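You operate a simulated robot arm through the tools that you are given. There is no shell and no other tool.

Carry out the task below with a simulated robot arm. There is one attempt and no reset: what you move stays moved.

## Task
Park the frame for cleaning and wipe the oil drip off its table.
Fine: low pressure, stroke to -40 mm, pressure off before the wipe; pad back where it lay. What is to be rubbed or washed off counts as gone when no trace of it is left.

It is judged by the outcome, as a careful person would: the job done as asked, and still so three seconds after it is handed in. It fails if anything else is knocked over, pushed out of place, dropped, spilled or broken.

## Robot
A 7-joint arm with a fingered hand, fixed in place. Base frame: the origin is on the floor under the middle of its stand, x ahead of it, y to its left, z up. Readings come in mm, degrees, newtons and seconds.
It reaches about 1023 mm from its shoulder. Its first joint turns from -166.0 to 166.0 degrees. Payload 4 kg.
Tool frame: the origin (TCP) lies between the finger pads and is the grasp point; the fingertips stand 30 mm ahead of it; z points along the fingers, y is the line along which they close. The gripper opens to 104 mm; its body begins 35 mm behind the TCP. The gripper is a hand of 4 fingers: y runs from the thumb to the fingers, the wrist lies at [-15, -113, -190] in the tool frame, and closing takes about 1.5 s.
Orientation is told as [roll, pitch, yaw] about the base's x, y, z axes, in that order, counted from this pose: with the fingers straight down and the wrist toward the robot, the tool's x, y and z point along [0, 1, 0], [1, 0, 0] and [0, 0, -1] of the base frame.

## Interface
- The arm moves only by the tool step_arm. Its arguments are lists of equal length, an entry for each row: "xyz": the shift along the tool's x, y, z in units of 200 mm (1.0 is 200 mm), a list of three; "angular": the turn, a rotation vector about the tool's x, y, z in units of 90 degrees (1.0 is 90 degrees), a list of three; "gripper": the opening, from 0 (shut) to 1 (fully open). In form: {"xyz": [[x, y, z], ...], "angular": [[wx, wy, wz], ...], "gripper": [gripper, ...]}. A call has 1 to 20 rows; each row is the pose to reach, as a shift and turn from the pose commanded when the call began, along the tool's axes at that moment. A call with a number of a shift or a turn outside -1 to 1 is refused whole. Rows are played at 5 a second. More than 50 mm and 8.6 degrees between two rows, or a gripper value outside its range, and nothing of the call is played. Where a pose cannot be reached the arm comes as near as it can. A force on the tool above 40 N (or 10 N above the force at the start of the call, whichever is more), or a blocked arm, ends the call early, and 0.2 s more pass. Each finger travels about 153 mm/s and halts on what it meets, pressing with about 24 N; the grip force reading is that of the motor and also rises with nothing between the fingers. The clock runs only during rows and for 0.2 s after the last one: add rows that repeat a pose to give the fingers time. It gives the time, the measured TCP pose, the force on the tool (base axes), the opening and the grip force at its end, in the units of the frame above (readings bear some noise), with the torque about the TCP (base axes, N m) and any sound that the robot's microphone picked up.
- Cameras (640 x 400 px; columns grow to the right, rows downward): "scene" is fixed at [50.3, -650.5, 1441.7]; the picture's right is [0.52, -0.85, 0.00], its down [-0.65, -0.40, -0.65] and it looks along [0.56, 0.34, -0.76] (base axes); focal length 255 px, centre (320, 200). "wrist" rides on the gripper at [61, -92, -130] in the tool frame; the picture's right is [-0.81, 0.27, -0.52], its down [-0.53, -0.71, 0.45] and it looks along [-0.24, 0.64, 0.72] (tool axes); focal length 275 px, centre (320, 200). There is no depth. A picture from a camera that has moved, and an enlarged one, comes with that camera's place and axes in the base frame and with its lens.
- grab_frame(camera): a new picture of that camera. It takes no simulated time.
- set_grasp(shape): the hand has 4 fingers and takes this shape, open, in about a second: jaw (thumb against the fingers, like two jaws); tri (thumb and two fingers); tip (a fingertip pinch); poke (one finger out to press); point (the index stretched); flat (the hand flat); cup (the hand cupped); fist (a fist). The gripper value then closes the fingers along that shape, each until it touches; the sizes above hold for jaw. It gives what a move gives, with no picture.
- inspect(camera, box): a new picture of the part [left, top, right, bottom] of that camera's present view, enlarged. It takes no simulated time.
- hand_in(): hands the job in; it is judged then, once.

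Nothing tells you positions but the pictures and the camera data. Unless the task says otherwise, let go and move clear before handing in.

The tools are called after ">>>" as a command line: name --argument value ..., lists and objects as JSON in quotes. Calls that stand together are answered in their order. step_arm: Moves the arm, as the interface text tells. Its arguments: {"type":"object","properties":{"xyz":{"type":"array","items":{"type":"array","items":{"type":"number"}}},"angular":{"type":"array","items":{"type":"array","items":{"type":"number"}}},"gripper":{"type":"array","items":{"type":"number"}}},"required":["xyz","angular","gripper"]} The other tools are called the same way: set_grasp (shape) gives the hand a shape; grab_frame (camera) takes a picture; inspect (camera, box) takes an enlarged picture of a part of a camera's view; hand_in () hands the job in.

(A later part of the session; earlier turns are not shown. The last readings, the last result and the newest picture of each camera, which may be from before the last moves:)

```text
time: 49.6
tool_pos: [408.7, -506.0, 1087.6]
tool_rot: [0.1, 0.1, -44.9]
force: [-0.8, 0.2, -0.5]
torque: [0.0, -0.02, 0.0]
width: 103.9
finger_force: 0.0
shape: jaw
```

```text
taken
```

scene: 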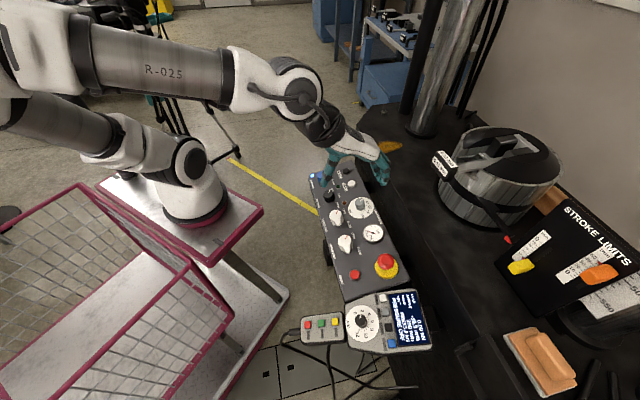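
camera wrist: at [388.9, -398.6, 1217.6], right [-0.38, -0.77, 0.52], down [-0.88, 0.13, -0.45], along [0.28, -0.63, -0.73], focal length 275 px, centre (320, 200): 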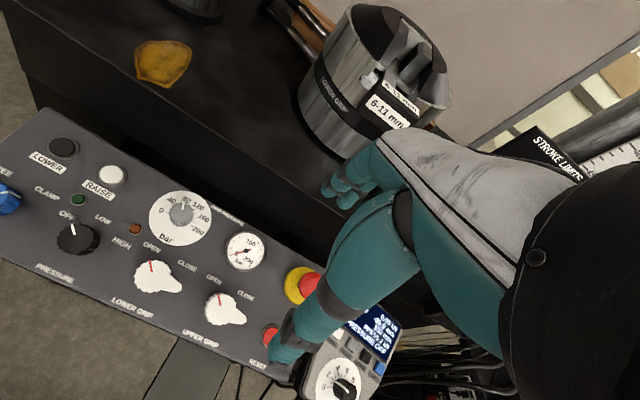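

Now I slide over toward the pad side at this height.

>>> step_arm --xyz '[[-0.19, 0.067, 0], [-0.375, 0.134, 0], [-0.56, 0.2, 0], [-0.75, 0.27, 0], [-0.937, 0.336, 0]]' --angular '[[0, 0, 0], [0, 0, 0], [0, 0, 0], [0, 0, 0.005], [0, 0, 0.01]]' --gripper '[1, 1, 1, 1, 1]'

>>> grab_frame --camera "wrist"

>>> grab_frame --camera "scene"

```text
time: 50.8
tool_pos: [326.5, -688.3, 1086.9]
tool_rot: [0.0, -0.1, -45.8]
force: [0.6, 0.1, -0.3]
torque: [0.03, 0.01, 0.0]
width: 103.8
finger_force: 0.0
shape: jaw
```

```text
taken
camera wrist: at [307.8, -579.2, 1216.5], right [-0.39, -0.76, 0.52], down [-0.88, 0.14, -0.45], along [0.27, -0.63, -0.72], focal length 275 px, centre (320, 200)
```

wrist: 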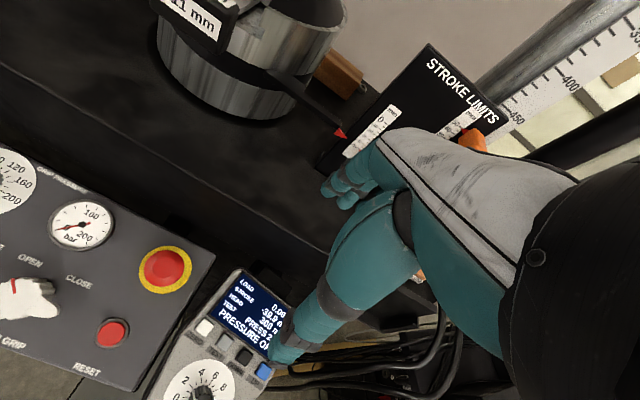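

```text
taken
```

scene: 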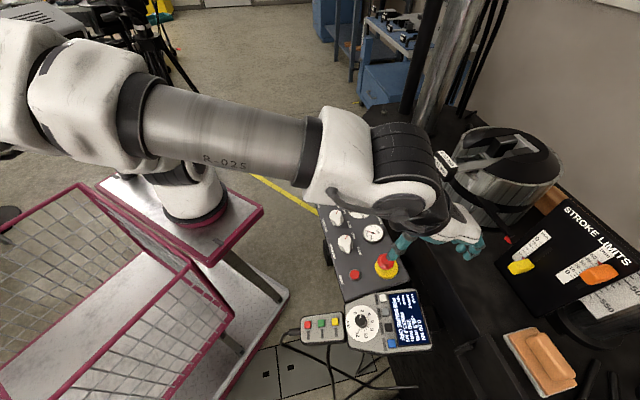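

I'm near the pad side. Another step so the wrist camera sees the pad and what stands around it.

>>> step_arm --xyz '[[-0.15, 0.05, 0], [-0.3, 0.1, 0], [-0.45, 0.15, 0], [-0.6, 0.2, 0]]' --angular '[[0, 0, 0], [0, 0, 0], [0, 0, 0], [0, 0, 0]]' --gripper '[1, 1, 1, 1]'

>>> grab_frame --camera "wrist"

>>> grab_frame --camera "scene"

```text
time: 51.8
tool_pos: [267.4, -799.5, 1088.2]
tool_rot: [-0.1, 0.0, -45.8]
force: [-0.9, 0.3, 0.5]
torque: [-0.02, 0.03, 0.0]
width: 104.3
finger_force: 0.0
shape: jaw
```

```text
taken
camera wrist: at [249.1, -690.5, 1218.6], right [-0.39, -0.76, 0.52], down [-0.88, 0.14, -0.46], along [0.27, -0.63, -0.72], focal length 275 px, centre (320, 200)
```

wrist: 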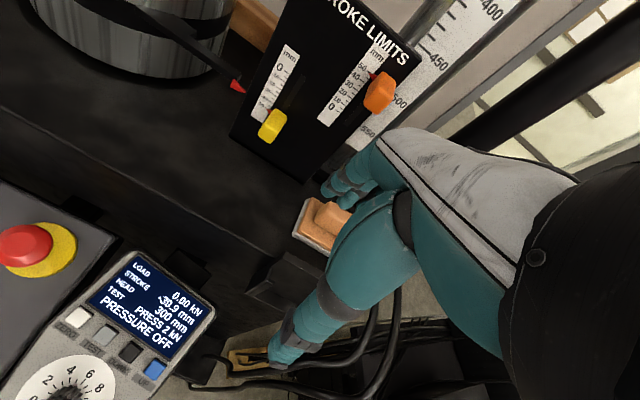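

```text
taken
```

scene: 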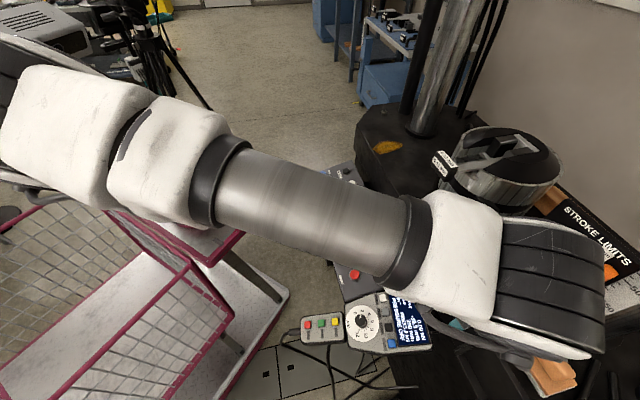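

The pad's handle runs along the machine's edge direction, with the limit board on one side and the column behind it, and there's enough room for yaw -46. I'll hover above the handle with the jaw partly open.

>>> step_arm --xyz '[[-0.15, 0.1, 0], [-0.3, 0.25, 0], [-0.306, 0.42, 0.07], [-0.306, 0.592, 0.14], [-0.306, 0.592, 0.14]]' --angular '[[0, 0, 0], [0, 0, 0], [0, 0, 0], [0, 0, 0], [0, 0, 0]]' --gripper '[0.7, 0.7, 0.7, 0.7, 0.7]'

>>> grab_frame --camera "wrist"

>>> grab_frame --camera "scene"

```text
time: 53.0
tool_pos: [305.4, -924.3, 1058.3]
tool_rot: [0.0, 0.1, -45.8]
force: [-0.6, 0.4, -0.2]
torque: [-0.04, -0.04, 0.0]
width: 72.9
finger_force: 0.1
shape: jaw
```

```text
taken
camera wrist: at [287.0, -817.0, 1188.5], right [-0.39, -0.76, 0.52], down [-0.88, 0.14, -0.45], along [0.27, -0.63, -0.73], focal length 275 px, centre (320, 200)
```

wrist: 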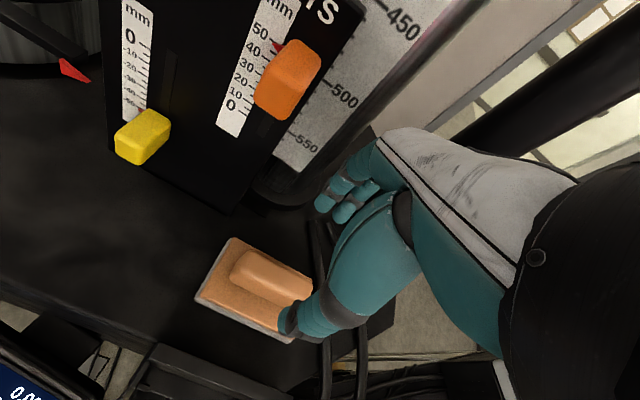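

```text
taken
```

scene: 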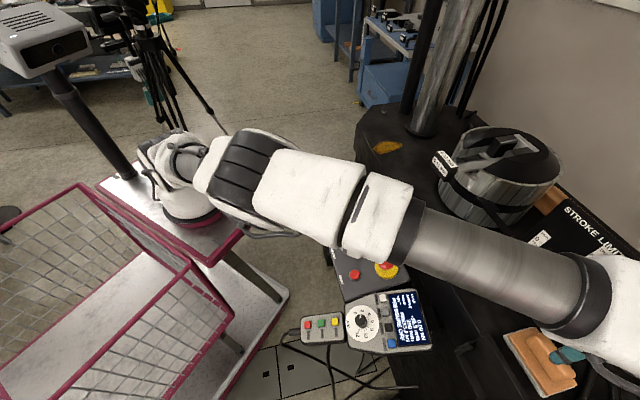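

The pad is in view under the hand. I'll enlarge it to measure the handle's place and direction.

>>> inspect --camera "wrist" --box '[180, 220, 340, 350]'

>>> inspect --camera "scene" --box '[490, 310, 610, 400]'

```text
3.08 times, centred on (260, 285) of wrist
camera zoom: at [287.0, -817.0, 1188.5], right [-0.39, -0.76, 0.52], down [-0.88, 0.14, -0.45], along [0.27, -0.63, -0.73], focal length 847 px, centre (505, -62)
```

zoom: 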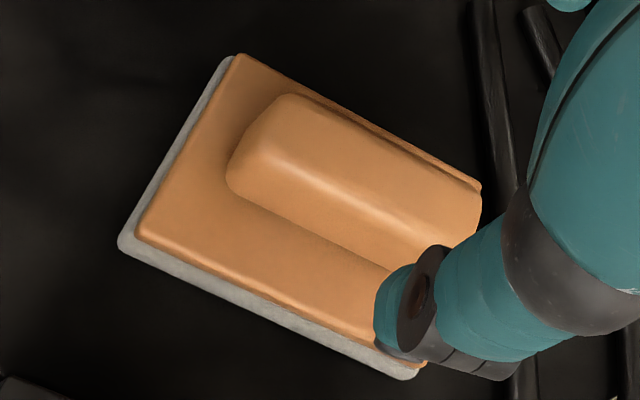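

```text
4.44 times, centred on (550, 355) of scene
camera zoom: at [50.3, -650.5, 1441.7], right [0.52, -0.85, 0.0], down [-0.65, -0.4, -0.65], along [0.56, 0.34, -0.76], focal length 1132 px, centre (-702, -489)
```

zoom: 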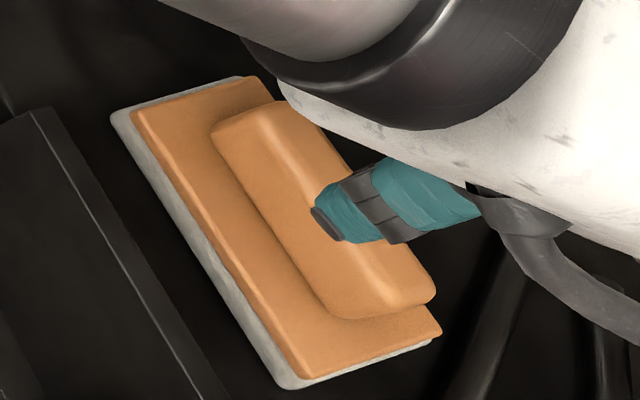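

The pad's centre is at about (306, -923), rotated exactly 45°, and the hand is aligned with it. I'll lower around the handle in stages.

>>> step_arm --xyz '[[0, 0, 0.12], [0, 0, 0.24], [0, 0, 0.33], [0, 0, 0.33]]' --angular '[[0, 0, -0.008], [0, 0, -0.008], [0, 0, -0.008], [0, 0, -0.008]]' --gripper '[0.7, 0.7, 0.7, 0.7]'

>>> grab_frame --camera "wrist"

>>> inspect --camera "scene" --box '[490, 310, 610, 400]'

```text
time: 54.0
tool_pos: [304.0, -927.0, 990.7]
tool_rot: [-0.1, 0.0, -45.1]
force: [-0.6, 0.1, 0.3]
torque: [0.03, -0.01, -0.02]
width: 73.0
finger_force: 0.1
shape: jaw
```

```text
taken
camera wrist: at [284.5, -819.3, 1121.7], right [-0.38, -0.77, 0.52], down [-0.88, 0.13, -0.45], along [0.28, -0.63, -0.73], focal length 275 px, centre (320, 200)
```

wrist: 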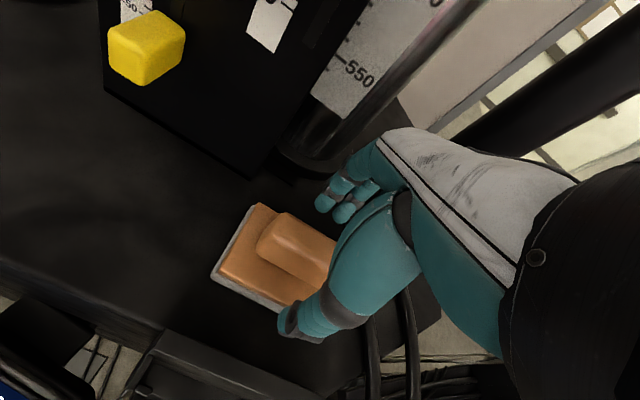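

```text
4.44 times, centred on (550, 355) of scene
camera zoom: at [50.3, -650.5, 1441.7], right [0.52, -0.85, 0.0], down [-0.65, -0.4, -0.65], along [0.56, 0.34, -0.76], focal length 1132 px, centre (-702, -489)
```

zoom: 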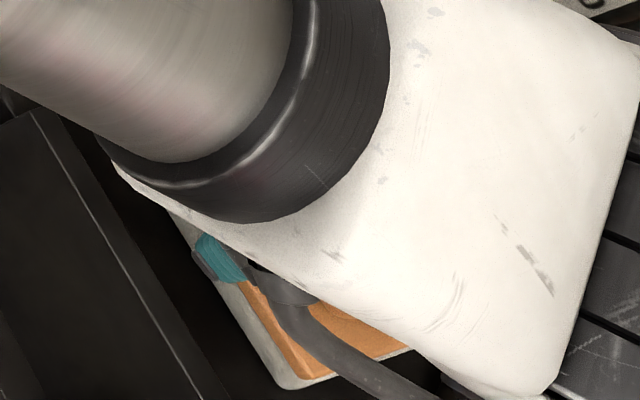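

>>> inspect --camera "wrist" --box '[200, 170, 400, 350]'

```text
2.22 times, centred on (300, 260) of wrist
camera zoom: at [284.5, -819.3, 1121.7], right [-0.38, -0.77, 0.52], down [-0.88, 0.13, -0.45], along [0.28, -0.63, -0.73], focal length 612 px, centre (364, 67)
```

zoom: 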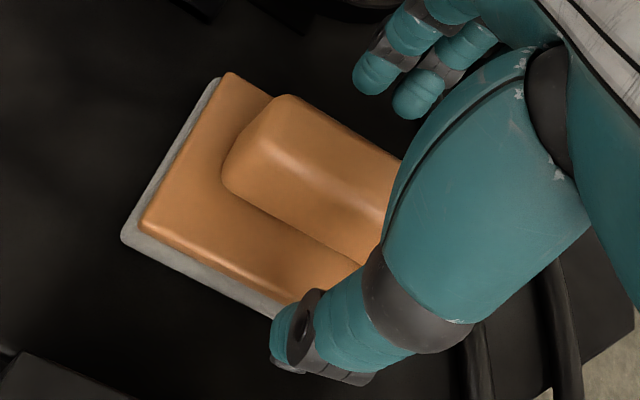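

The fingers straddle the handle. I'll shift 3.5 mm to centre, lower a bit more, and then close gently.

>>> step_arm --xyz '[[0, -0.0175, 0.01], [0, -0.0175, 0.022], [0, -0.0175, 0.022]]' --angular '[[0, 0, 0], [0, 0, 0], [0, 0, 0]]' --gripper '[0.7, 0.7, 0.7]'

>>> inspect --camera "wrist" --box '[200, 170, 400, 350]'

```text
time: 54.8
tool_pos: [301.8, -925.3, 986.9]
tool_rot: [0.1, 0.1, -45.1]
force: [0.7, 0.7, -0.8]
torque: [-0.02, 0.01, 0.0]
width: 72.9
finger_force: 0.0
shape: jaw
```

```text
2.22 times, centred on (300, 260) of wrist
camera zoom: at [281.6, -816.8, 1117.8], right [-0.38, -0.77, 0.52], down [-0.88, 0.13, -0.45], along [0.28, -0.63, -0.73], focal length 612 px, centre (364, 67)
```

zoom: 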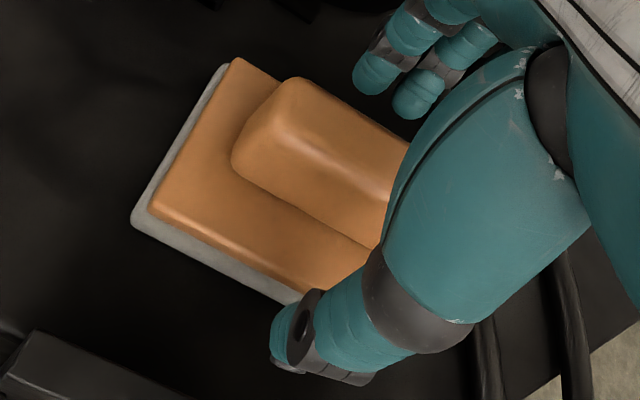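

Aligned. Closing on the handle.

>>> step_arm --xyz '[[0, 0, 0], [0, 0, 0], [0, 0, 0], [0, 0, 0], [0, 0, 0], [0, 0, 0], [0, 0, 0], [0, 0, 0]]' --angular '[[0, 0, 0], [0, 0, 0], [0, 0, 0], [0, 0, 0], [0, 0, 0], [0, 0, 0], [0, 0, 0], [0, 0, 0]]' --gripper '[0.6, 0.5, 0.4, 0.3, 0.2, 0.1, 0.05, 0.05]'

>>> inspect --camera "wrist" --box '[200, 170, 400, 350]'

>>> inspect --camera "scene" --box '[490, 310, 610, 400]'

```text
time: 56.6
tool_pos: [301.7, -926.2, 987.3]
tool_rot: [0.0, -0.1, -45.1]
force: [0.1, 0.0, 4.8]
torque: [-0.08, -0.06, -0.06]
width: 38.5
finger_force: 24.4
shape: jaw
```

```text
2.22 times, centred on (300, 260) of wrist
camera zoom: at [281.5, -816.6, 1118.1], right [-0.38, -0.77, 0.52], down [-0.88, 0.13, -0.45], along [0.28, -0.63, -0.72], focal length 612 px, centre (364, 67)
```

zoom: 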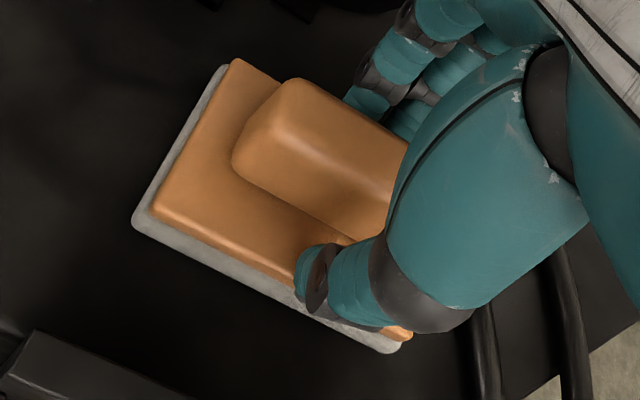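

```text
4.44 times, centred on (550, 355) of scene
camera zoom: at [50.3, -650.5, 1441.7], right [0.52, -0.85, 0.0], down [-0.65, -0.4, -0.65], along [0.56, 0.34, -0.76], focal length 1132 px, centre (-702, -489)
```

zoom: 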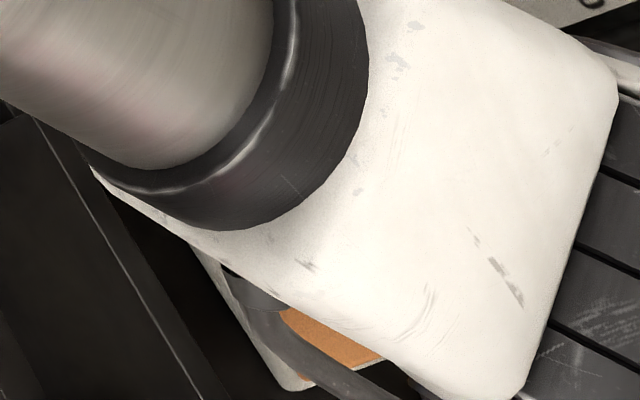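

The fingers are holding at width 38 with a slight upward push, perhaps touching the plate. I'll lift a few millimetres and see whether the pad comes along.

>>> step_arm --xyz '[[0, 0, -0.02], [0, 0, -0.04], [0, 0, -0.04], [0, 0, -0.04]]' --angular '[[0, 0, 0], [0, 0, 0], [0, 0, 0], [0, 0, 0]]' --gripper '[0.05, 0.05, 0.05, 0.05]'

>>> inspect --camera "wrist" --box '[200, 170, 400, 350]'

```text
time: 57.6
tool_pos: [301.8, -925.7, 996.9]
tool_rot: [0.0, 0.1, -45.1]
force: [-0.5, -1.6, -0.9]
torque: [0.03, -0.03, -0.01]
width: 37.8
finger_force: 24.5
shape: jaw
```

```text
2.22 times, centred on (300, 260) of wrist
camera zoom: at [281.6, -817.2, 1126.4], right [-0.38, -0.77, 0.52], down [-0.88, 0.13, -0.45], along [0.28, -0.63, -0.73], focal length 612 px, centre (364, 67)
```

zoom: 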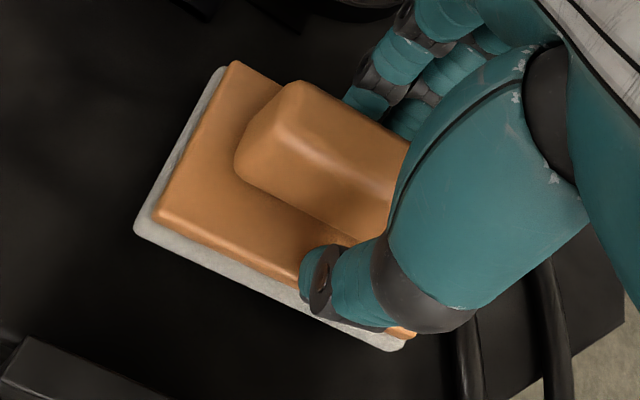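

The pad seems to have risen with the hand. I'll lift a little further to confirm the hold.

>>> step_arm --xyz '[[0, 0, -0.05], [0, 0, -0.1], [0, 0, -0.1]]' --angular '[[0, 0, 0], [0, 0, 0], [0, 0, 0]]' --gripper '[0.05, 0.05, 0.05]'

>>> inspect --camera "wrist" --box '[200, 170, 400, 350]'

>>> inspect --camera "scene" --box '[490, 310, 610, 400]'

```text
time: 58.4
tool_pos: [301.2, -924.6, 1015.9]
tool_rot: [0.0, 0.1, -45.0]
force: [-0.6, -0.1, -1.3]
torque: [0.03, -0.03, 0.03]
width: 37.9
finger_force: 24.0
shape: jaw
```

```text
2.22 times, centred on (300, 260) of wrist
camera zoom: at [281.7, -816.8, 1146.6], right [-0.38, -0.77, 0.52], down [-0.88, 0.13, -0.45], along [0.28, -0.63, -0.73], focal length 612 px, centre (364, 67)
```

zoom: 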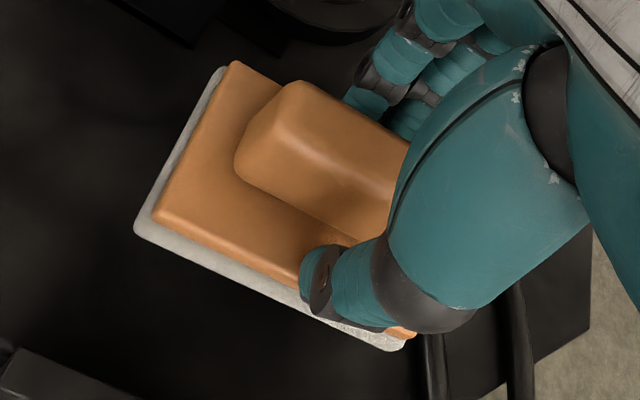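

```text
4.44 times, centred on (550, 355) of scene
camera zoom: at [50.3, -650.5, 1441.7], right [0.52, -0.85, 0.0], down [-0.65, -0.4, -0.65], along [0.56, 0.34, -0.76], focal length 1132 px, centre (-702, -489)
```

zoom: 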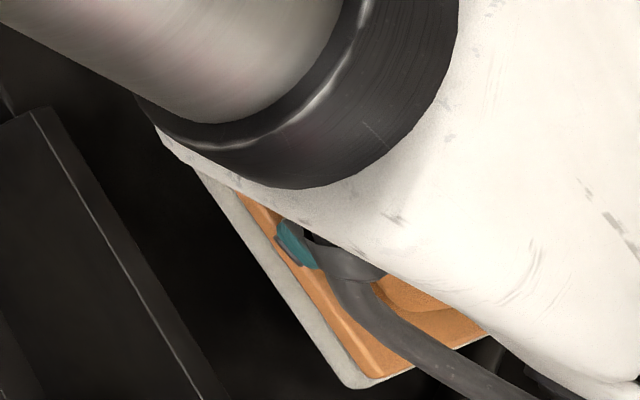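

The pad is firmly held. I'll carry it high, back over the open front side and then along toward the drip.

>>> step_arm --xyz '[[0, 0, -0.16], [0, -0.05, -0.32], [0.05, -0.2, -0.34], [0.1, -0.36, -0.34], [0.2, -0.5, -0.34], [0.306, -0.592, -0.34], [0.46, -0.592, -0.34], [0.62, -0.592, -0.34], [0.78, -0.592, -0.34], [0.95, -0.592, -0.34]]' --angular '[[0, 0, 0], [0, 0, 0], [0, 0, 0], [0, 0, 0], [0, 0, 0], [0, 0, 0], [0, 0, 0], [0, 0, 0], [0, 0, 0], [0, 0, 0]]' --gripper '[0.05, 0.05, 0.05, 0.05, 0.05, 0.05, 0.05, 0.05, 0.05, 0.05]'

>>> grab_frame --camera "wrist"

>>> grab_frame --camera "scene"

```text
time: 60.6
tool_pos: [350.0, -707.9, 1082.6]
tool_rot: [0.0, 0.1, -45.2]
force: [0.7, 0.9, -1.5]
torque: [0.03, -0.01, -0.02]
width: 37.8
finger_force: 24.0
shape: jaw
```

```text
taken
camera wrist: at [330.9, -600.5, 1213.7], right [-0.38, -0.77, 0.52], down [-0.88, 0.13, -0.45], along [0.28, -0.63, -0.73], focal length 275 px, centre (320, 200)
```

wrist: 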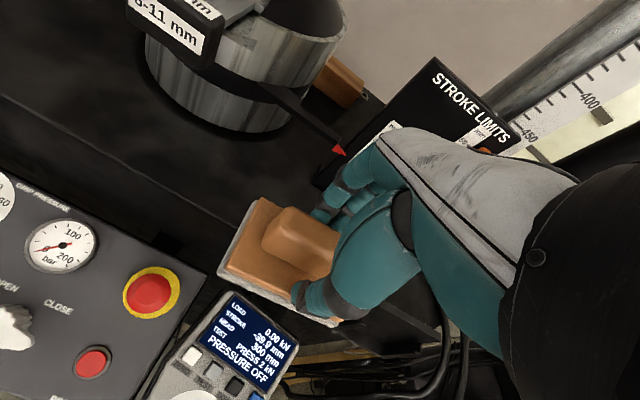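

```text
taken
```

scene: 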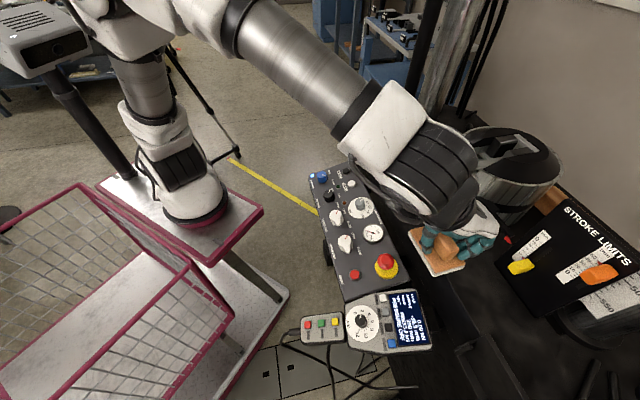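

The pad travels well and the display still shows -39.9 mm with PRESSURE OFF. I'll go on along the front toward the drip.

>>> step_arm --xyz '[[0.17, 0, 0], [0.34, 0, 0], [0.51, 0, 0], [0.68, 0, 0], [0.85, 0, 0], [1.0, 0, 0]]' --angular '[[0, 0, 0], [0, 0, 0], [0, 0, 0], [0, 0, 0], [0, 0, 0], [0, 0, 0]]' --gripper '[0.05, 0.05, 0.05, 0.05, 0.05, 0.05]'

>>> step_arm --xyz '[[0.17, 0, 0], [0.34, 0, 0], [0.51, 0, 0], [0.68, 0, 0], [0.85, 0, 0], [1.0, 0, 0]]' --angular '[[0, 0, 0], [0, 0, 0], [0, 0, 0], [0, 0, 0], [0, 0, 0], [0, 0, 0]]' --gripper '[0.05, 0.05, 0.05, 0.05, 0.05, 0.05]'

>>> grab_frame --camera "wrist"

>>> grab_frame --camera "scene"

```text
time: 62.0
tool_pos: [492.9, -565.3, 1084.0]
tool_rot: [0.0, 0.1, -45.1]
force: [0.0, 0.3, -0.8]
torque: [0.02, -0.02, 0.02]
width: 37.9
finger_force: 24.7
shape: jaw
```

```text
time: 63.4
tool_pos: [637.0, -426.6, 1083.9]
tool_rot: [0.0, 0.0, -45.2]
force: [-0.3, -0.3, -0.7]
torque: [-0.03, -0.01, 0.01]
width: 37.8
finger_force: 24.2
shape: jaw
```

```text
taken
camera wrist: at [617.1, -318.8, 1215.0], right [-0.38, -0.77, 0.52], down [-0.88, 0.13, -0.46], along [0.28, -0.63, -0.73], focal length 275 px, centre (320, 200)
```

wrist: 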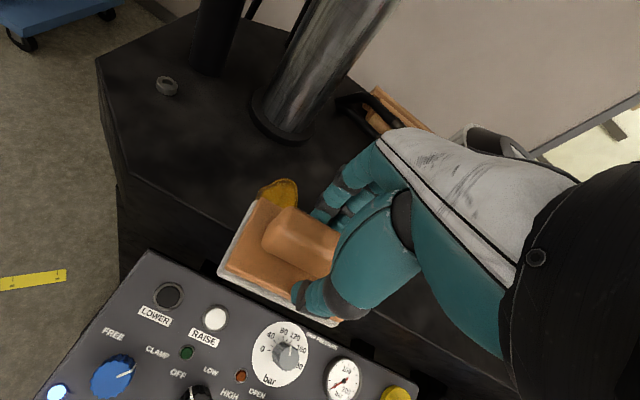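

```text
taken
```

scene: 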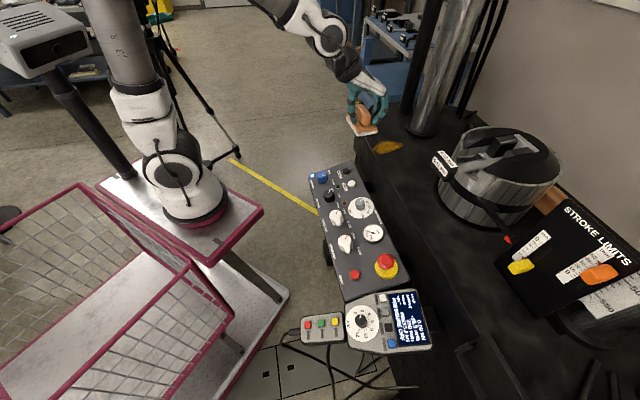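

The hand with the pad is just in front of the drip. I'll enlarge the drip and the pad for placement.

>>> inspect --camera "scene" --box '[336, 80, 432, 170]'

>>> inspect --camera "wrist" --box '[200, 80, 360, 340]'

```text
4.44 times, centred on (384, 125) of scene
camera zoom: at [50.3, -650.5, 1441.7], right [0.52, -0.85, 0.0], down [-0.65, -0.4, -0.65], along [0.56, 0.34, -0.76], focal length 1132 px, centre (36, 533)
```

zoom: 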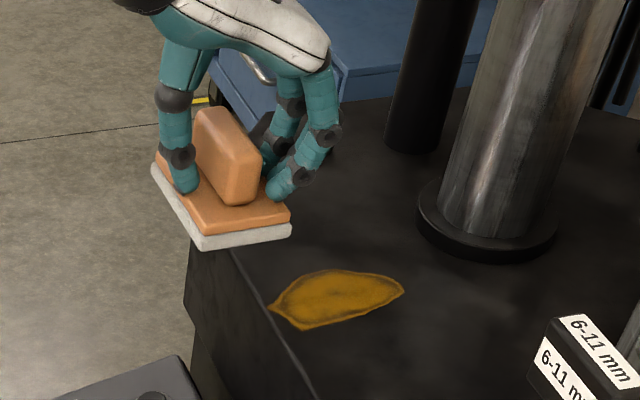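

```text
1.54 times, centred on (280, 210) of wrist
camera zoom: at [617.1, -318.8, 1215.0], right [-0.38, -0.77, 0.52], down [-0.88, 0.13, -0.46], along [0.28, -0.63, -0.73], focal length 424 px, centre (382, 185)
```

zoom: 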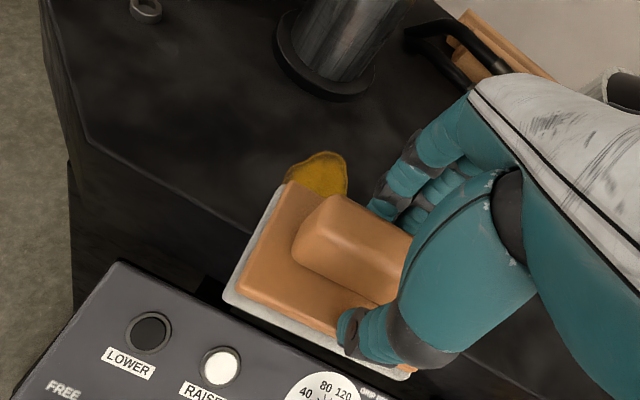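

The drip spans about 60 × 107 mm, centred near (724, -494), and reaches the table's front edge. I'll bring the pad over its front part and lower close to the table.

>>> step_arm --xyz '[[0.02, 0.2, 0.05], [0.04, 0.395, 0.1], [0.04, 0.395, 0.25], [0.04, 0.395, 0.4], [0.04, 0.395, 0.4]]' --angular '[[0, 0, 0], [0, 0, 0], [0, 0, 0], [0, 0, 0], [0, 0, 0]]' --gripper '[0.05, 0.05, 0.05, 0.05, 0.05]'

>>> inspect --camera "scene" --box '[336, 80, 432, 170]'

>>> grab_frame --camera "wrist"

```text
time: 64.6
tool_pos: [699.2, -474.0, 1005.3]
tool_rot: [-0.1, 0.1, -45.1]
force: [-0.8, 0.0, -0.9]
torque: [0.03, -0.03, -0.04]
width: 37.6
finger_force: 23.8
shape: jaw
```

```text
4.44 times, centred on (384, 125) of scene
camera zoom: at [50.3, -650.5, 1441.7], right [0.52, -0.85, 0.0], down [-0.65, -0.4, -0.65], along [0.56, 0.34, -0.76], focal length 1132 px, centre (36, 533)
```

zoom: 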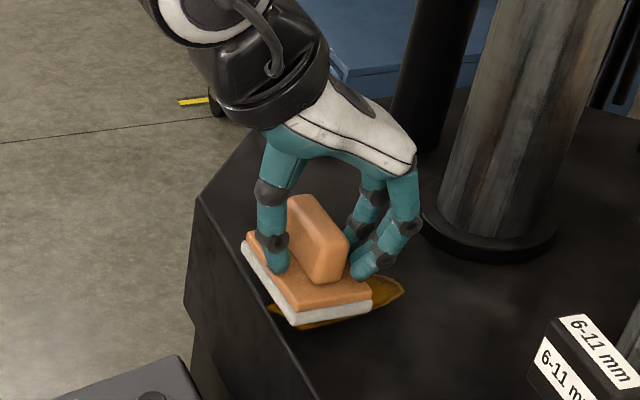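

```text
taken
camera wrist: at [680.1, -365.6, 1135.3], right [-0.38, -0.77, 0.52], down [-0.88, 0.13, -0.45], along [0.28, -0.63, -0.73], focal length 275 px, centre (320, 200)
```

wrist: 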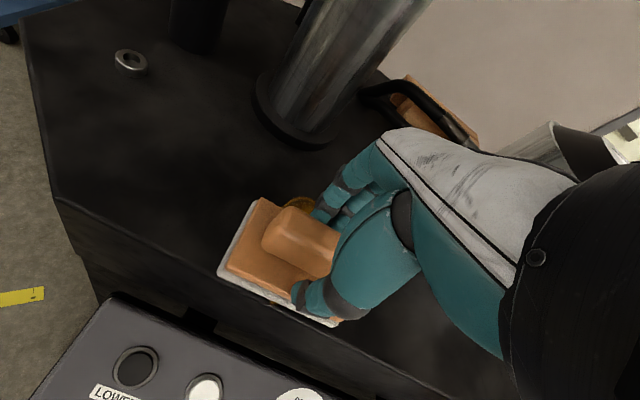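

The pad is level above the front half of the drip. Lowering until it touches.

>>> step_arm --xyz '[[0, 0, 0.05], [0, 0, 0.08], [0, 0, 0.08]]' --angular '[[0, 0, 0], [0, 0, 0], [0, 0, 0]]' --gripper '[0.05, 0.05, 0.05]'

>>> inspect --camera "scene" --box '[350, 100, 420, 166]'

```text
time: 65.4
tool_pos: [698.1, -475.2, 989.9]
tool_rot: [0.0, 0.0, -45.0]
force: [-0.4, 0.2, 0.2]
torque: [0.0, 0.01, 0.01]
width: 37.8
finger_force: 23.9
shape: jaw
```

```text
6.06 times, centred on (385, 133) of scene
camera zoom: at [50.3, -650.5, 1441.7], right [0.52, -0.85, 0.0], down [-0.65, -0.4, -0.65], along [0.56, 0.34, -0.76], focal length 1543 px, centre (-74, 606)
```

zoom: 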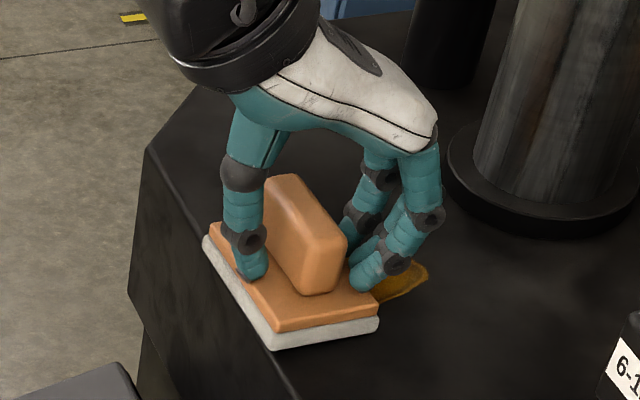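

Nearly touching; continue in 2 mm steps watching the force.

>>> step_arm --xyz '[[0, 0, 0.01], [0, 0, 0.02]]' --angular '[[0, 0, 0], [0, 0, 0]]' --gripper '[0.05, 0.05]'

>>> step_arm --xyz '[[0, 0, 0.005], [0, 0, 0.01]]' --angular '[[0, 0, 0], [0, 0, 0]]' --gripper '[0.05, 0.05]'

```text
time: 66.0
tool_pos: [697.8, -474.9, 986.6]
tool_rot: [0.0, -0.2, -45.2]
force: [-0.9, 2.0, 16.4]
torque: [-0.09, 0.01, 0.01]
width: 37.4
finger_force: 24.0
shape: jaw
```

```text
time: 66.6
tool_pos: [698.2, -475.8, 987.2]
tool_rot: [0.1, -0.5, -45.1]
force: [2.9, 0.4, 37.2]
torque: [-0.23, -0.28, -0.02]
width: 38.0
finger_force: 23.6
shape: jaw
```

Contact is firm, more than needed. I'll back off to a light press and check.

>>> step_arm --xyz '[[0, 0, -0.0125], [0, 0, -0.0125]]' --angular '[[0, 0, 0], [0, 0, 0]]' --gripper '[0.05, 0.05]'

>>> inspect --camera "scene" --box '[350, 100, 420, 166]'

```text
time: 67.2
tool_pos: [698.2, -474.1, 988.0]
tool_rot: [0.0, -0.1, -45.1]
force: [6.5, -2.6, 26.7]
torque: [-0.64, -0.9, 0.07]
width: 38.3
finger_force: 24.6
shape: jaw
```

```text
6.06 times, centred on (385, 133) of scene
camera zoom: at [50.3, -650.5, 1441.7], right [0.52, -0.85, 0.0], down [-0.65, -0.4, -0.65], along [0.56, 0.34, -0.76], focal length 1543 px, centre (-74, 606)
```

zoom: 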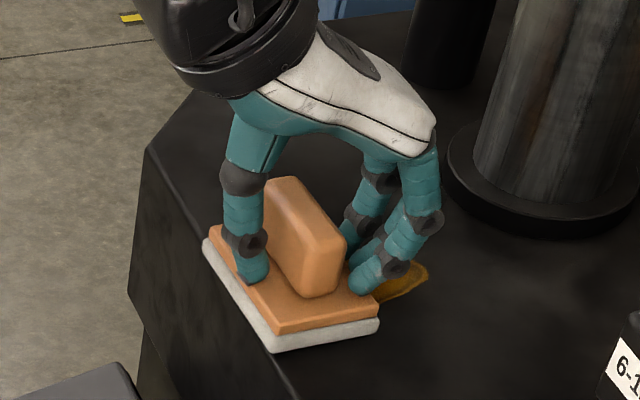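

>>> step_arm --xyz '[[0, 0, -0.006], [0, 0.025, -0.007], [0, 0.05, -0.007], [0, 0.075, -0.007], [0, 0.1, -0.007]]' --angular '[[0, 0, 0], [0, 0, 0], [0, 0, 0], [0, 0, 0], [0, 0, 0]]' --gripper '[0.05, 0.05, 0.05, 0.05, 0.05]'

>>> inspect --camera "scene" --box '[350, 100, 420, 166]'

```text
time: 68.4
tool_pos: [709.7, -488.1, 985.9]
tool_rot: [0.0, 0.1, -45.1]
force: [-3.3, 3.6, 18.4]
torque: [0.1, 0.16, -0.02]
width: 37.0
finger_force: 24.0
shape: jaw
```

```text
6.06 times, centred on (385, 133) of scene
camera zoom: at [50.3, -650.5, 1441.7], right [0.52, -0.85, 0.0], down [-0.65, -0.4, -0.65], along [0.56, 0.34, -0.76], focal length 1543 px, centre (-74, 606)
```

zoom: 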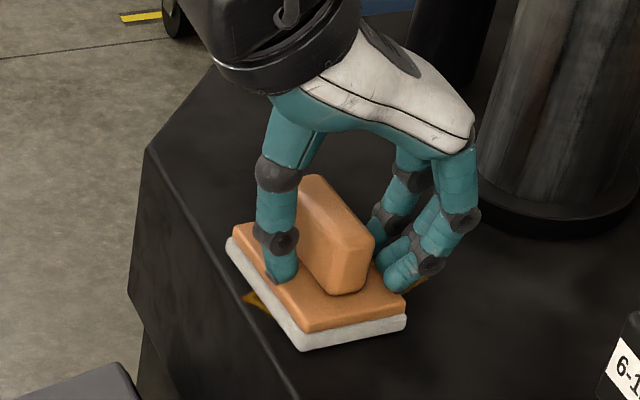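

Wiping goes smoothly at about 18 N. I'll stroke back and forth across the whole drip.

>>> step_arm --xyz '[[0, 0.08, 0], [0, 0.16, 0], [0, 0.24, 0], [0, 0.16, 0], [0, 0.08, 0], [0, 0, 0], [0, -0.08, 0], [0, -0.11, 0], [0, -0.03, 0], [0, 0.05, 0], [0, 0.13, 0], [0, 0.21, 0], [0, 0.25, 0], [0, 0.17, 0], [0, 0.09, 0], [0, 0.01, 0], [0, -0.07, 0], [0, -0.11, 0]]' --angular '[[0, 0, 0], [0, 0, 0], [0, 0, 0], [0, 0, 0], [0, 0, 0], [0, 0, 0], [0, 0, 0], [0, 0, 0], [0, 0, 0], [0, 0, 0], [0, 0, 0], [0, 0, 0], [0, 0, 0], [0, 0, 0], [0, 0, 0], [0, 0, 0], [0, 0, 0], [0, 0, 0]]' --gripper '[0.05, 0.05, 0.05, 0.05, 0.05, 0.05, 0.05, 0.05, 0.05, 0.05, 0.05, 0.05, 0.05, 0.05, 0.05, 0.05, 0.05, 0.05]'

>>> inspect --camera "scene" --box '[350, 100, 420, 166]'

>>> grab_frame --camera "wrist"

```text
time: 72.2
tool_pos: [697.7, -473.4, 986.8]
tool_rot: [-0.1, 0.0, -45.1]
force: [0.8, -0.4, 1.6]
torque: [-0.04, -0.09, -0.04]
width: 35.7
finger_force: 24.1
shape: jaw
```

```text
6.06 times, centred on (385, 133) of scene
camera zoom: at [50.3, -650.5, 1441.7], right [0.52, -0.85, 0.0], down [-0.65, -0.4, -0.65], along [0.56, 0.34, -0.76], focal length 1543 px, centre (-74, 606)
```

zoom: 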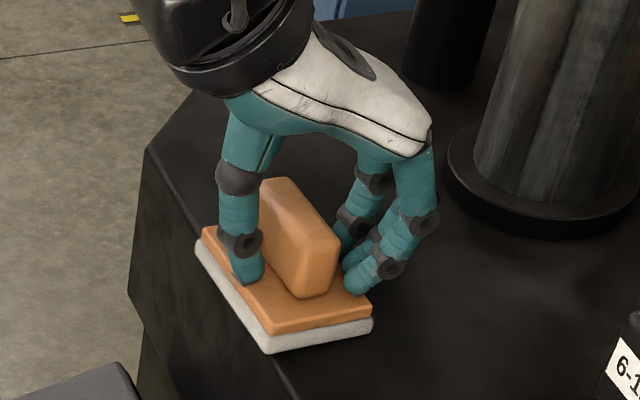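

```text
taken
camera wrist: at [676.3, -364.9, 1117.7], right [-0.38, -0.77, 0.52], down [-0.88, 0.13, -0.45], along [0.28, -0.63, -0.73], focal length 275 px, centre (320, 200)
```

wrist: 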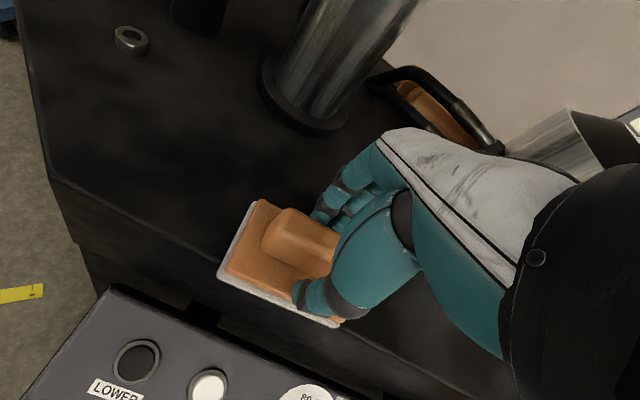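

The far part is already clean. The press has eased off, so I'll add 1 mm and make two more full passes to cover everything.

>>> step_arm --xyz '[[0, 0, 0.005], [0, 0.08, 0.006], [0, 0.16, 0.006], [0, 0.24, 0.006], [0, 0.32, 0.006], [0.03, 0.36, 0.006], [0.03, 0.28, 0.006], [0.03, 0.2, 0.006], [0.03, 0.12, 0.006], [0.03, 0.04, 0.006], [0.03, -0.02, 0.006], [-0.03, -0.02, 0.006], [-0.03, 0.06, 0.006], [-0.03, 0.14, 0.006], [-0.03, 0.22, 0.006], [-0.03, 0.3, 0.006], [-0.03, 0.36, 0.006], [0, 0.36, 0.006]]' --angular '[[0, 0, 0], [0, 0, 0], [0, 0, 0], [0, 0, 0], [0, 0, 0], [0, 0, 0], [0, 0, 0], [0, 0, 0], [0, 0, 0], [0, 0, 0], [0, 0, 0], [0, 0, 0], [0, 0, 0], [0, 0, 0], [0, 0, 0], [0, 0, 0], [0, 0, 0], [0, 0, 0]]' --gripper '[0.05, 0.05, 0.05, 0.05, 0.05, 0.05, 0.05, 0.05, 0.05, 0.05, 0.05, 0.05, 0.05, 0.05, 0.05, 0.05, 0.05, 0.05]'

>>> inspect --camera "scene" --box '[350, 100, 420, 166]'

```text
time: 76.0
tool_pos: [745.5, -527.2, 985.5]
tool_rot: [-0.1, -0.1, -45.2]
force: [-6.7, -3.5, 27.1]
torque: [-0.07, 0.33, 0.03]
width: 37.2
finger_force: 23.7
shape: jaw
```

```text
6.06 times, centred on (385, 133) of scene
camera zoom: at [50.3, -650.5, 1441.7], right [0.52, -0.85, 0.0], down [-0.65, -0.4, -0.65], along [0.56, 0.34, -0.76], focal length 1543 px, centre (-74, 606)
```

zoom: 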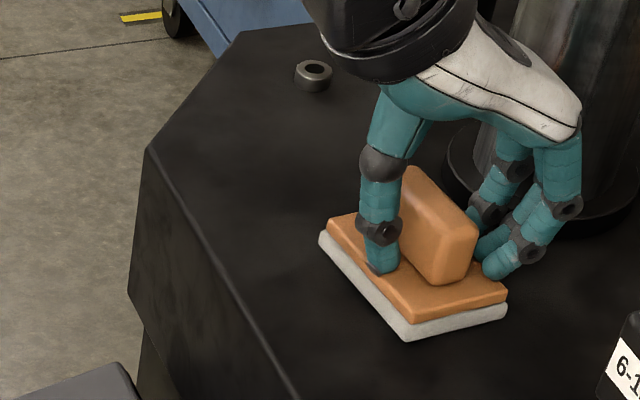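

The near part looks clean too. I'll lift off straight up and move back to check the whole area.

>>> step_arm --xyz '[[0, 0, -0.05], [0, 0, -0.2], [0, 0, -0.4], [0, -0.15, -0.5], [0, -0.35, -0.5], [0, -0.55, -0.5], [0, -0.75, -0.5], [0, -0.85, -0.5]]' --angular '[[0, 0, 0], [0, 0, 0], [0, 0, 0], [0, 0, 0], [0, 0, 0], [0, 0, 0], [0, 0, 0], [0, 0, 0]]' --gripper '[0.05, 0.05, 0.05, 0.05, 0.05, 0.05, 0.05, 0.05]'

>>> inspect --camera "scene" --box '[350, 100, 430, 166]'

>>> grab_frame --camera "wrist"

>>> inspect --camera "scene" --box '[370, 130, 410, 160]'

```text
time: 77.8
tool_pos: [627.3, -402.3, 1083.6]
tool_rot: [0.1, 0.2, -45.2]
force: [-1.0, -0.4, -1.3]
torque: [0.0, 0.04, -0.02]
width: 30.7
finger_force: 24.7
shape: jaw
```

```text
6.06 times, centred on (390, 133) of scene
camera zoom: at [50.3, -650.5, 1441.7], right [0.52, -0.85, 0.0], down [-0.65, -0.4, -0.65], along [0.56, 0.34, -0.76], focal length 1543 px, centre (-104, 606)
```

zoom: 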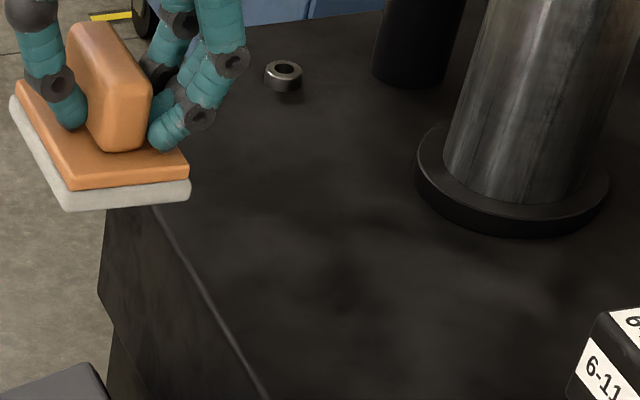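

```text
taken
camera wrist: at [606.9, -295.6, 1214.2], right [-0.38, -0.77, 0.52], down [-0.88, 0.13, -0.45], along [0.28, -0.63, -0.73], focal length 275 px, centre (320, 200)
```

wrist: 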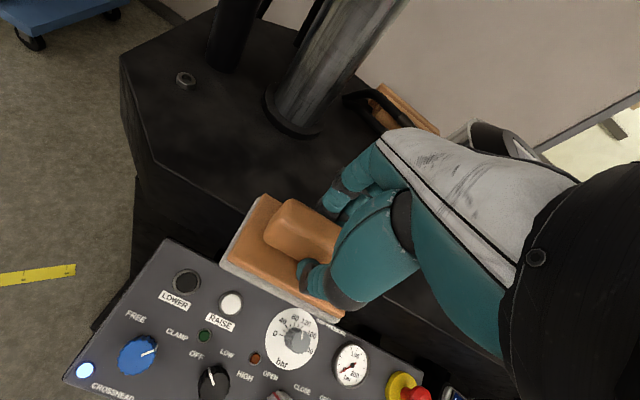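

```text
13.33 times, centred on (390, 145) of scene
camera zoom: at [50.3, -650.5, 1441.7], right [0.52, -0.85, 0.0], down [-0.65, -0.4, -0.65], along [0.56, 0.34, -0.76], focal length 3394 px, centre (-613, 933)
```

zoom: 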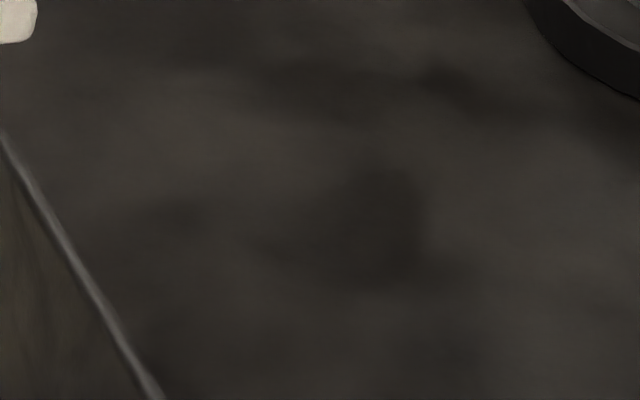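

The table is clean, with no amber trace left. The pad shifted slightly in the grip during the wipe, so I'll compare its position in the hand with before.

>>> inspect --camera "wrist" --box '[200, 170, 400, 350]'

>>> inspect --camera "scene" --box '[330, 70, 410, 140]'

```text
2.22 times, centred on (300, 260) of wrist
camera zoom: at [606.9, -295.6, 1214.2], right [-0.38, -0.77, 0.52], down [-0.88, 0.13, -0.45], along [0.28, -0.63, -0.73], focal length 612 px, centre (364, 67)
```

zoom: 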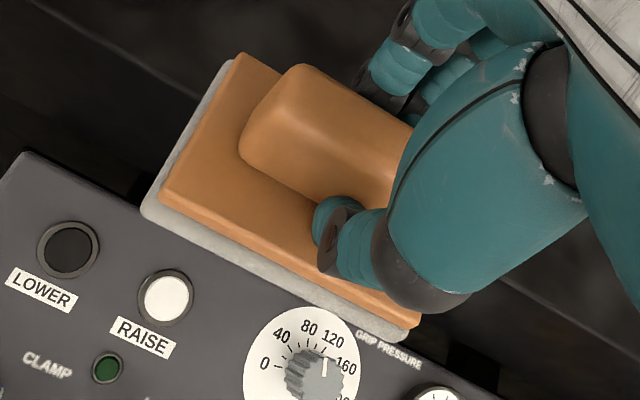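

```text
5.71 times, centred on (370, 105) of scene
camera zoom: at [50.3, -650.5, 1441.7], right [0.52, -0.85, 0.0], down [-0.65, -0.4, -0.65], along [0.56, 0.34, -0.76], focal length 1455 px, centre (34, 743)
```

zoom: 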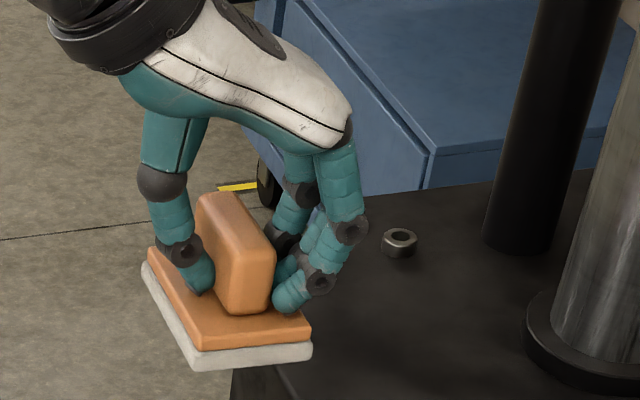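

The pad sits about 5 mm further along the tool's y and roughly 2° turned in the grip; I'll compensate for that when setting it down. Now carry it back along the same route.

>>> step_arm --xyz '[[-0.17, 0, 0], [-0.34, 0, 0], [-0.51, 0, 0], [-0.68, 0, 0], [-0.85, 0, 0], [-1.0, 0, 0]]' --angular '[[0, 0, 0], [0, 0, 0], [0, 0, 0], [0, 0, 0], [0, 0, 0], [0, 0, 0]]' --gripper '[0.05, 0.05, 0.05, 0.05, 0.05, 0.05]'

>>> step_arm --xyz '[[-0.17, 0, 0], [-0.34, 0, 0], [-0.51, 0, 0], [-0.68, 0, 0], [-0.85, 0, 0], [-1.0, 0, 0]]' --angular '[[0, 0, 0], [0, 0, 0], [0, 0, 0], [0, 0, 0], [0, 0, 0], [0, 0, 0]]' --gripper '[0.05, 0.05, 0.05, 0.05, 0.05, 0.05]'

>>> grab_frame --camera "wrist"

>>> grab_frame --camera "scene"

```text
time: 79.2
tool_pos: [483.8, -545.4, 1088.8]
tool_rot: [-0.1, 0.1, -45.1]
force: [1.1, -0.7, 0.0]
torque: [0.0, 0.02, -0.03]
width: 30.4
finger_force: 24.0
shape: jaw
```

```text
time: 80.6
tool_pos: [338.2, -685.9, 1087.3]
tool_rot: [0.0, 0.0, -45.1]
force: [0.2, -1.0, -0.8]
torque: [0.0, 0.01, 0.01]
width: 30.6
finger_force: 23.8
shape: jaw
```

```text
taken
camera wrist: at [319.0, -578.1, 1218.4], right [-0.38, -0.77, 0.52], down [-0.88, 0.13, -0.45], along [0.28, -0.63, -0.73], focal length 275 px, centre (320, 200)
```

wrist: 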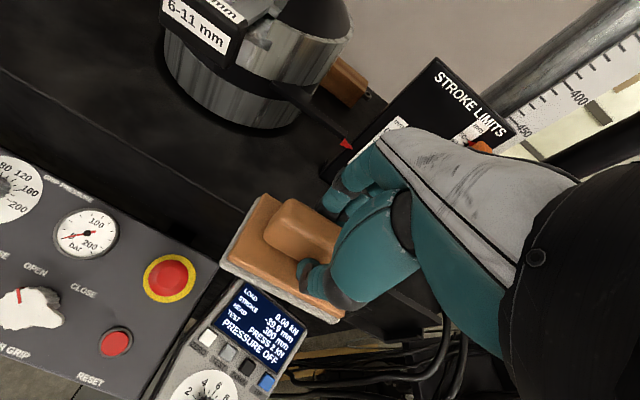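

```text
taken
```

scene: 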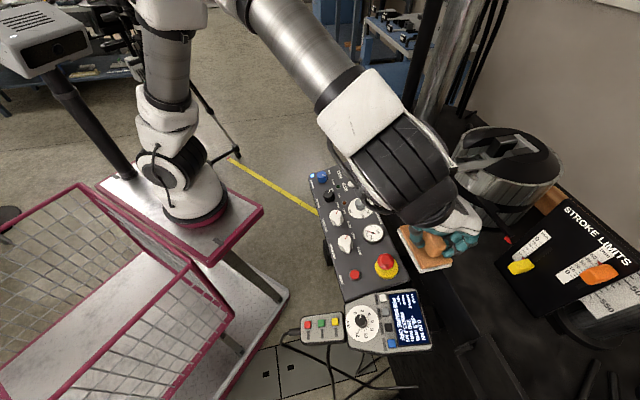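

Stroke and pressure readings are unchanged. I'll go to hover over the pad's place.

>>> step_arm --xyz '[[-0.2, 0, 0], [-0.4, 0, 0], [-0.6, 0, 0], [-0.75, 0.15, 0], [-0.88, 0.32, 0], [-0.975, 0.5, 0], [-0.975, 0.68, 0], [-0.975, 0.68, 0]]' --angular '[[0, 0, 0], [0, 0, 0], [0, 0, 0], [0, 0, 0], [0, 0, -0.01], [0, 0, -0.015], [0, 0, -0.02], [0, 0, -0.02]]' --gripper '[0.05, 0.05, 0.05, 0.05, 0.05, 0.05, 0.05, 0.05]'

>>> grab_frame --camera "wrist"

>>> inspect --camera "scene" --box '[440, 280, 640, 400]'

```text
time: 82.4
tool_pos: [300.7, -921.0, 1084.7]
tool_rot: [0.1, 0.2, -43.4]
force: [0.0, 0.0, 0.1]
torque: [0.02, -0.02, 0.01]
width: 30.6
finger_force: 23.5
shape: jaw
```

```text
taken
camera wrist: at [276.8, -814.4, 1215.9], right [-0.36, -0.78, 0.52], down [-0.88, 0.1, -0.45], along [0.3, -0.62, -0.73], focal length 275 px, centre (320, 200)
```

wrist: 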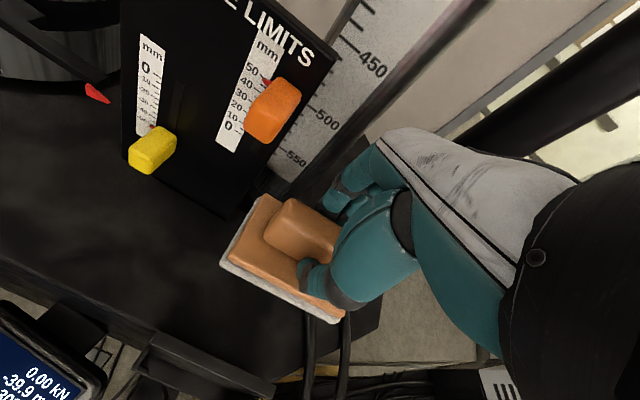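

```text
3.20 times, centred on (540, 340) of scene
camera zoom: at [50.3, -650.5, 1441.7], right [0.52, -0.85, 0.0], down [-0.65, -0.4, -0.65], along [0.56, 0.34, -0.76], focal length 815 px, centre (-384, -248)
```

zoom: 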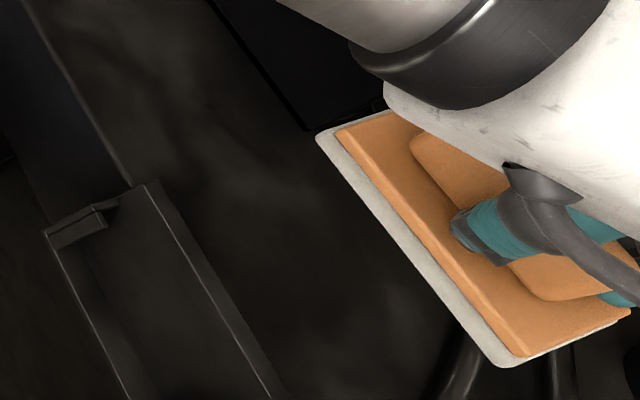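

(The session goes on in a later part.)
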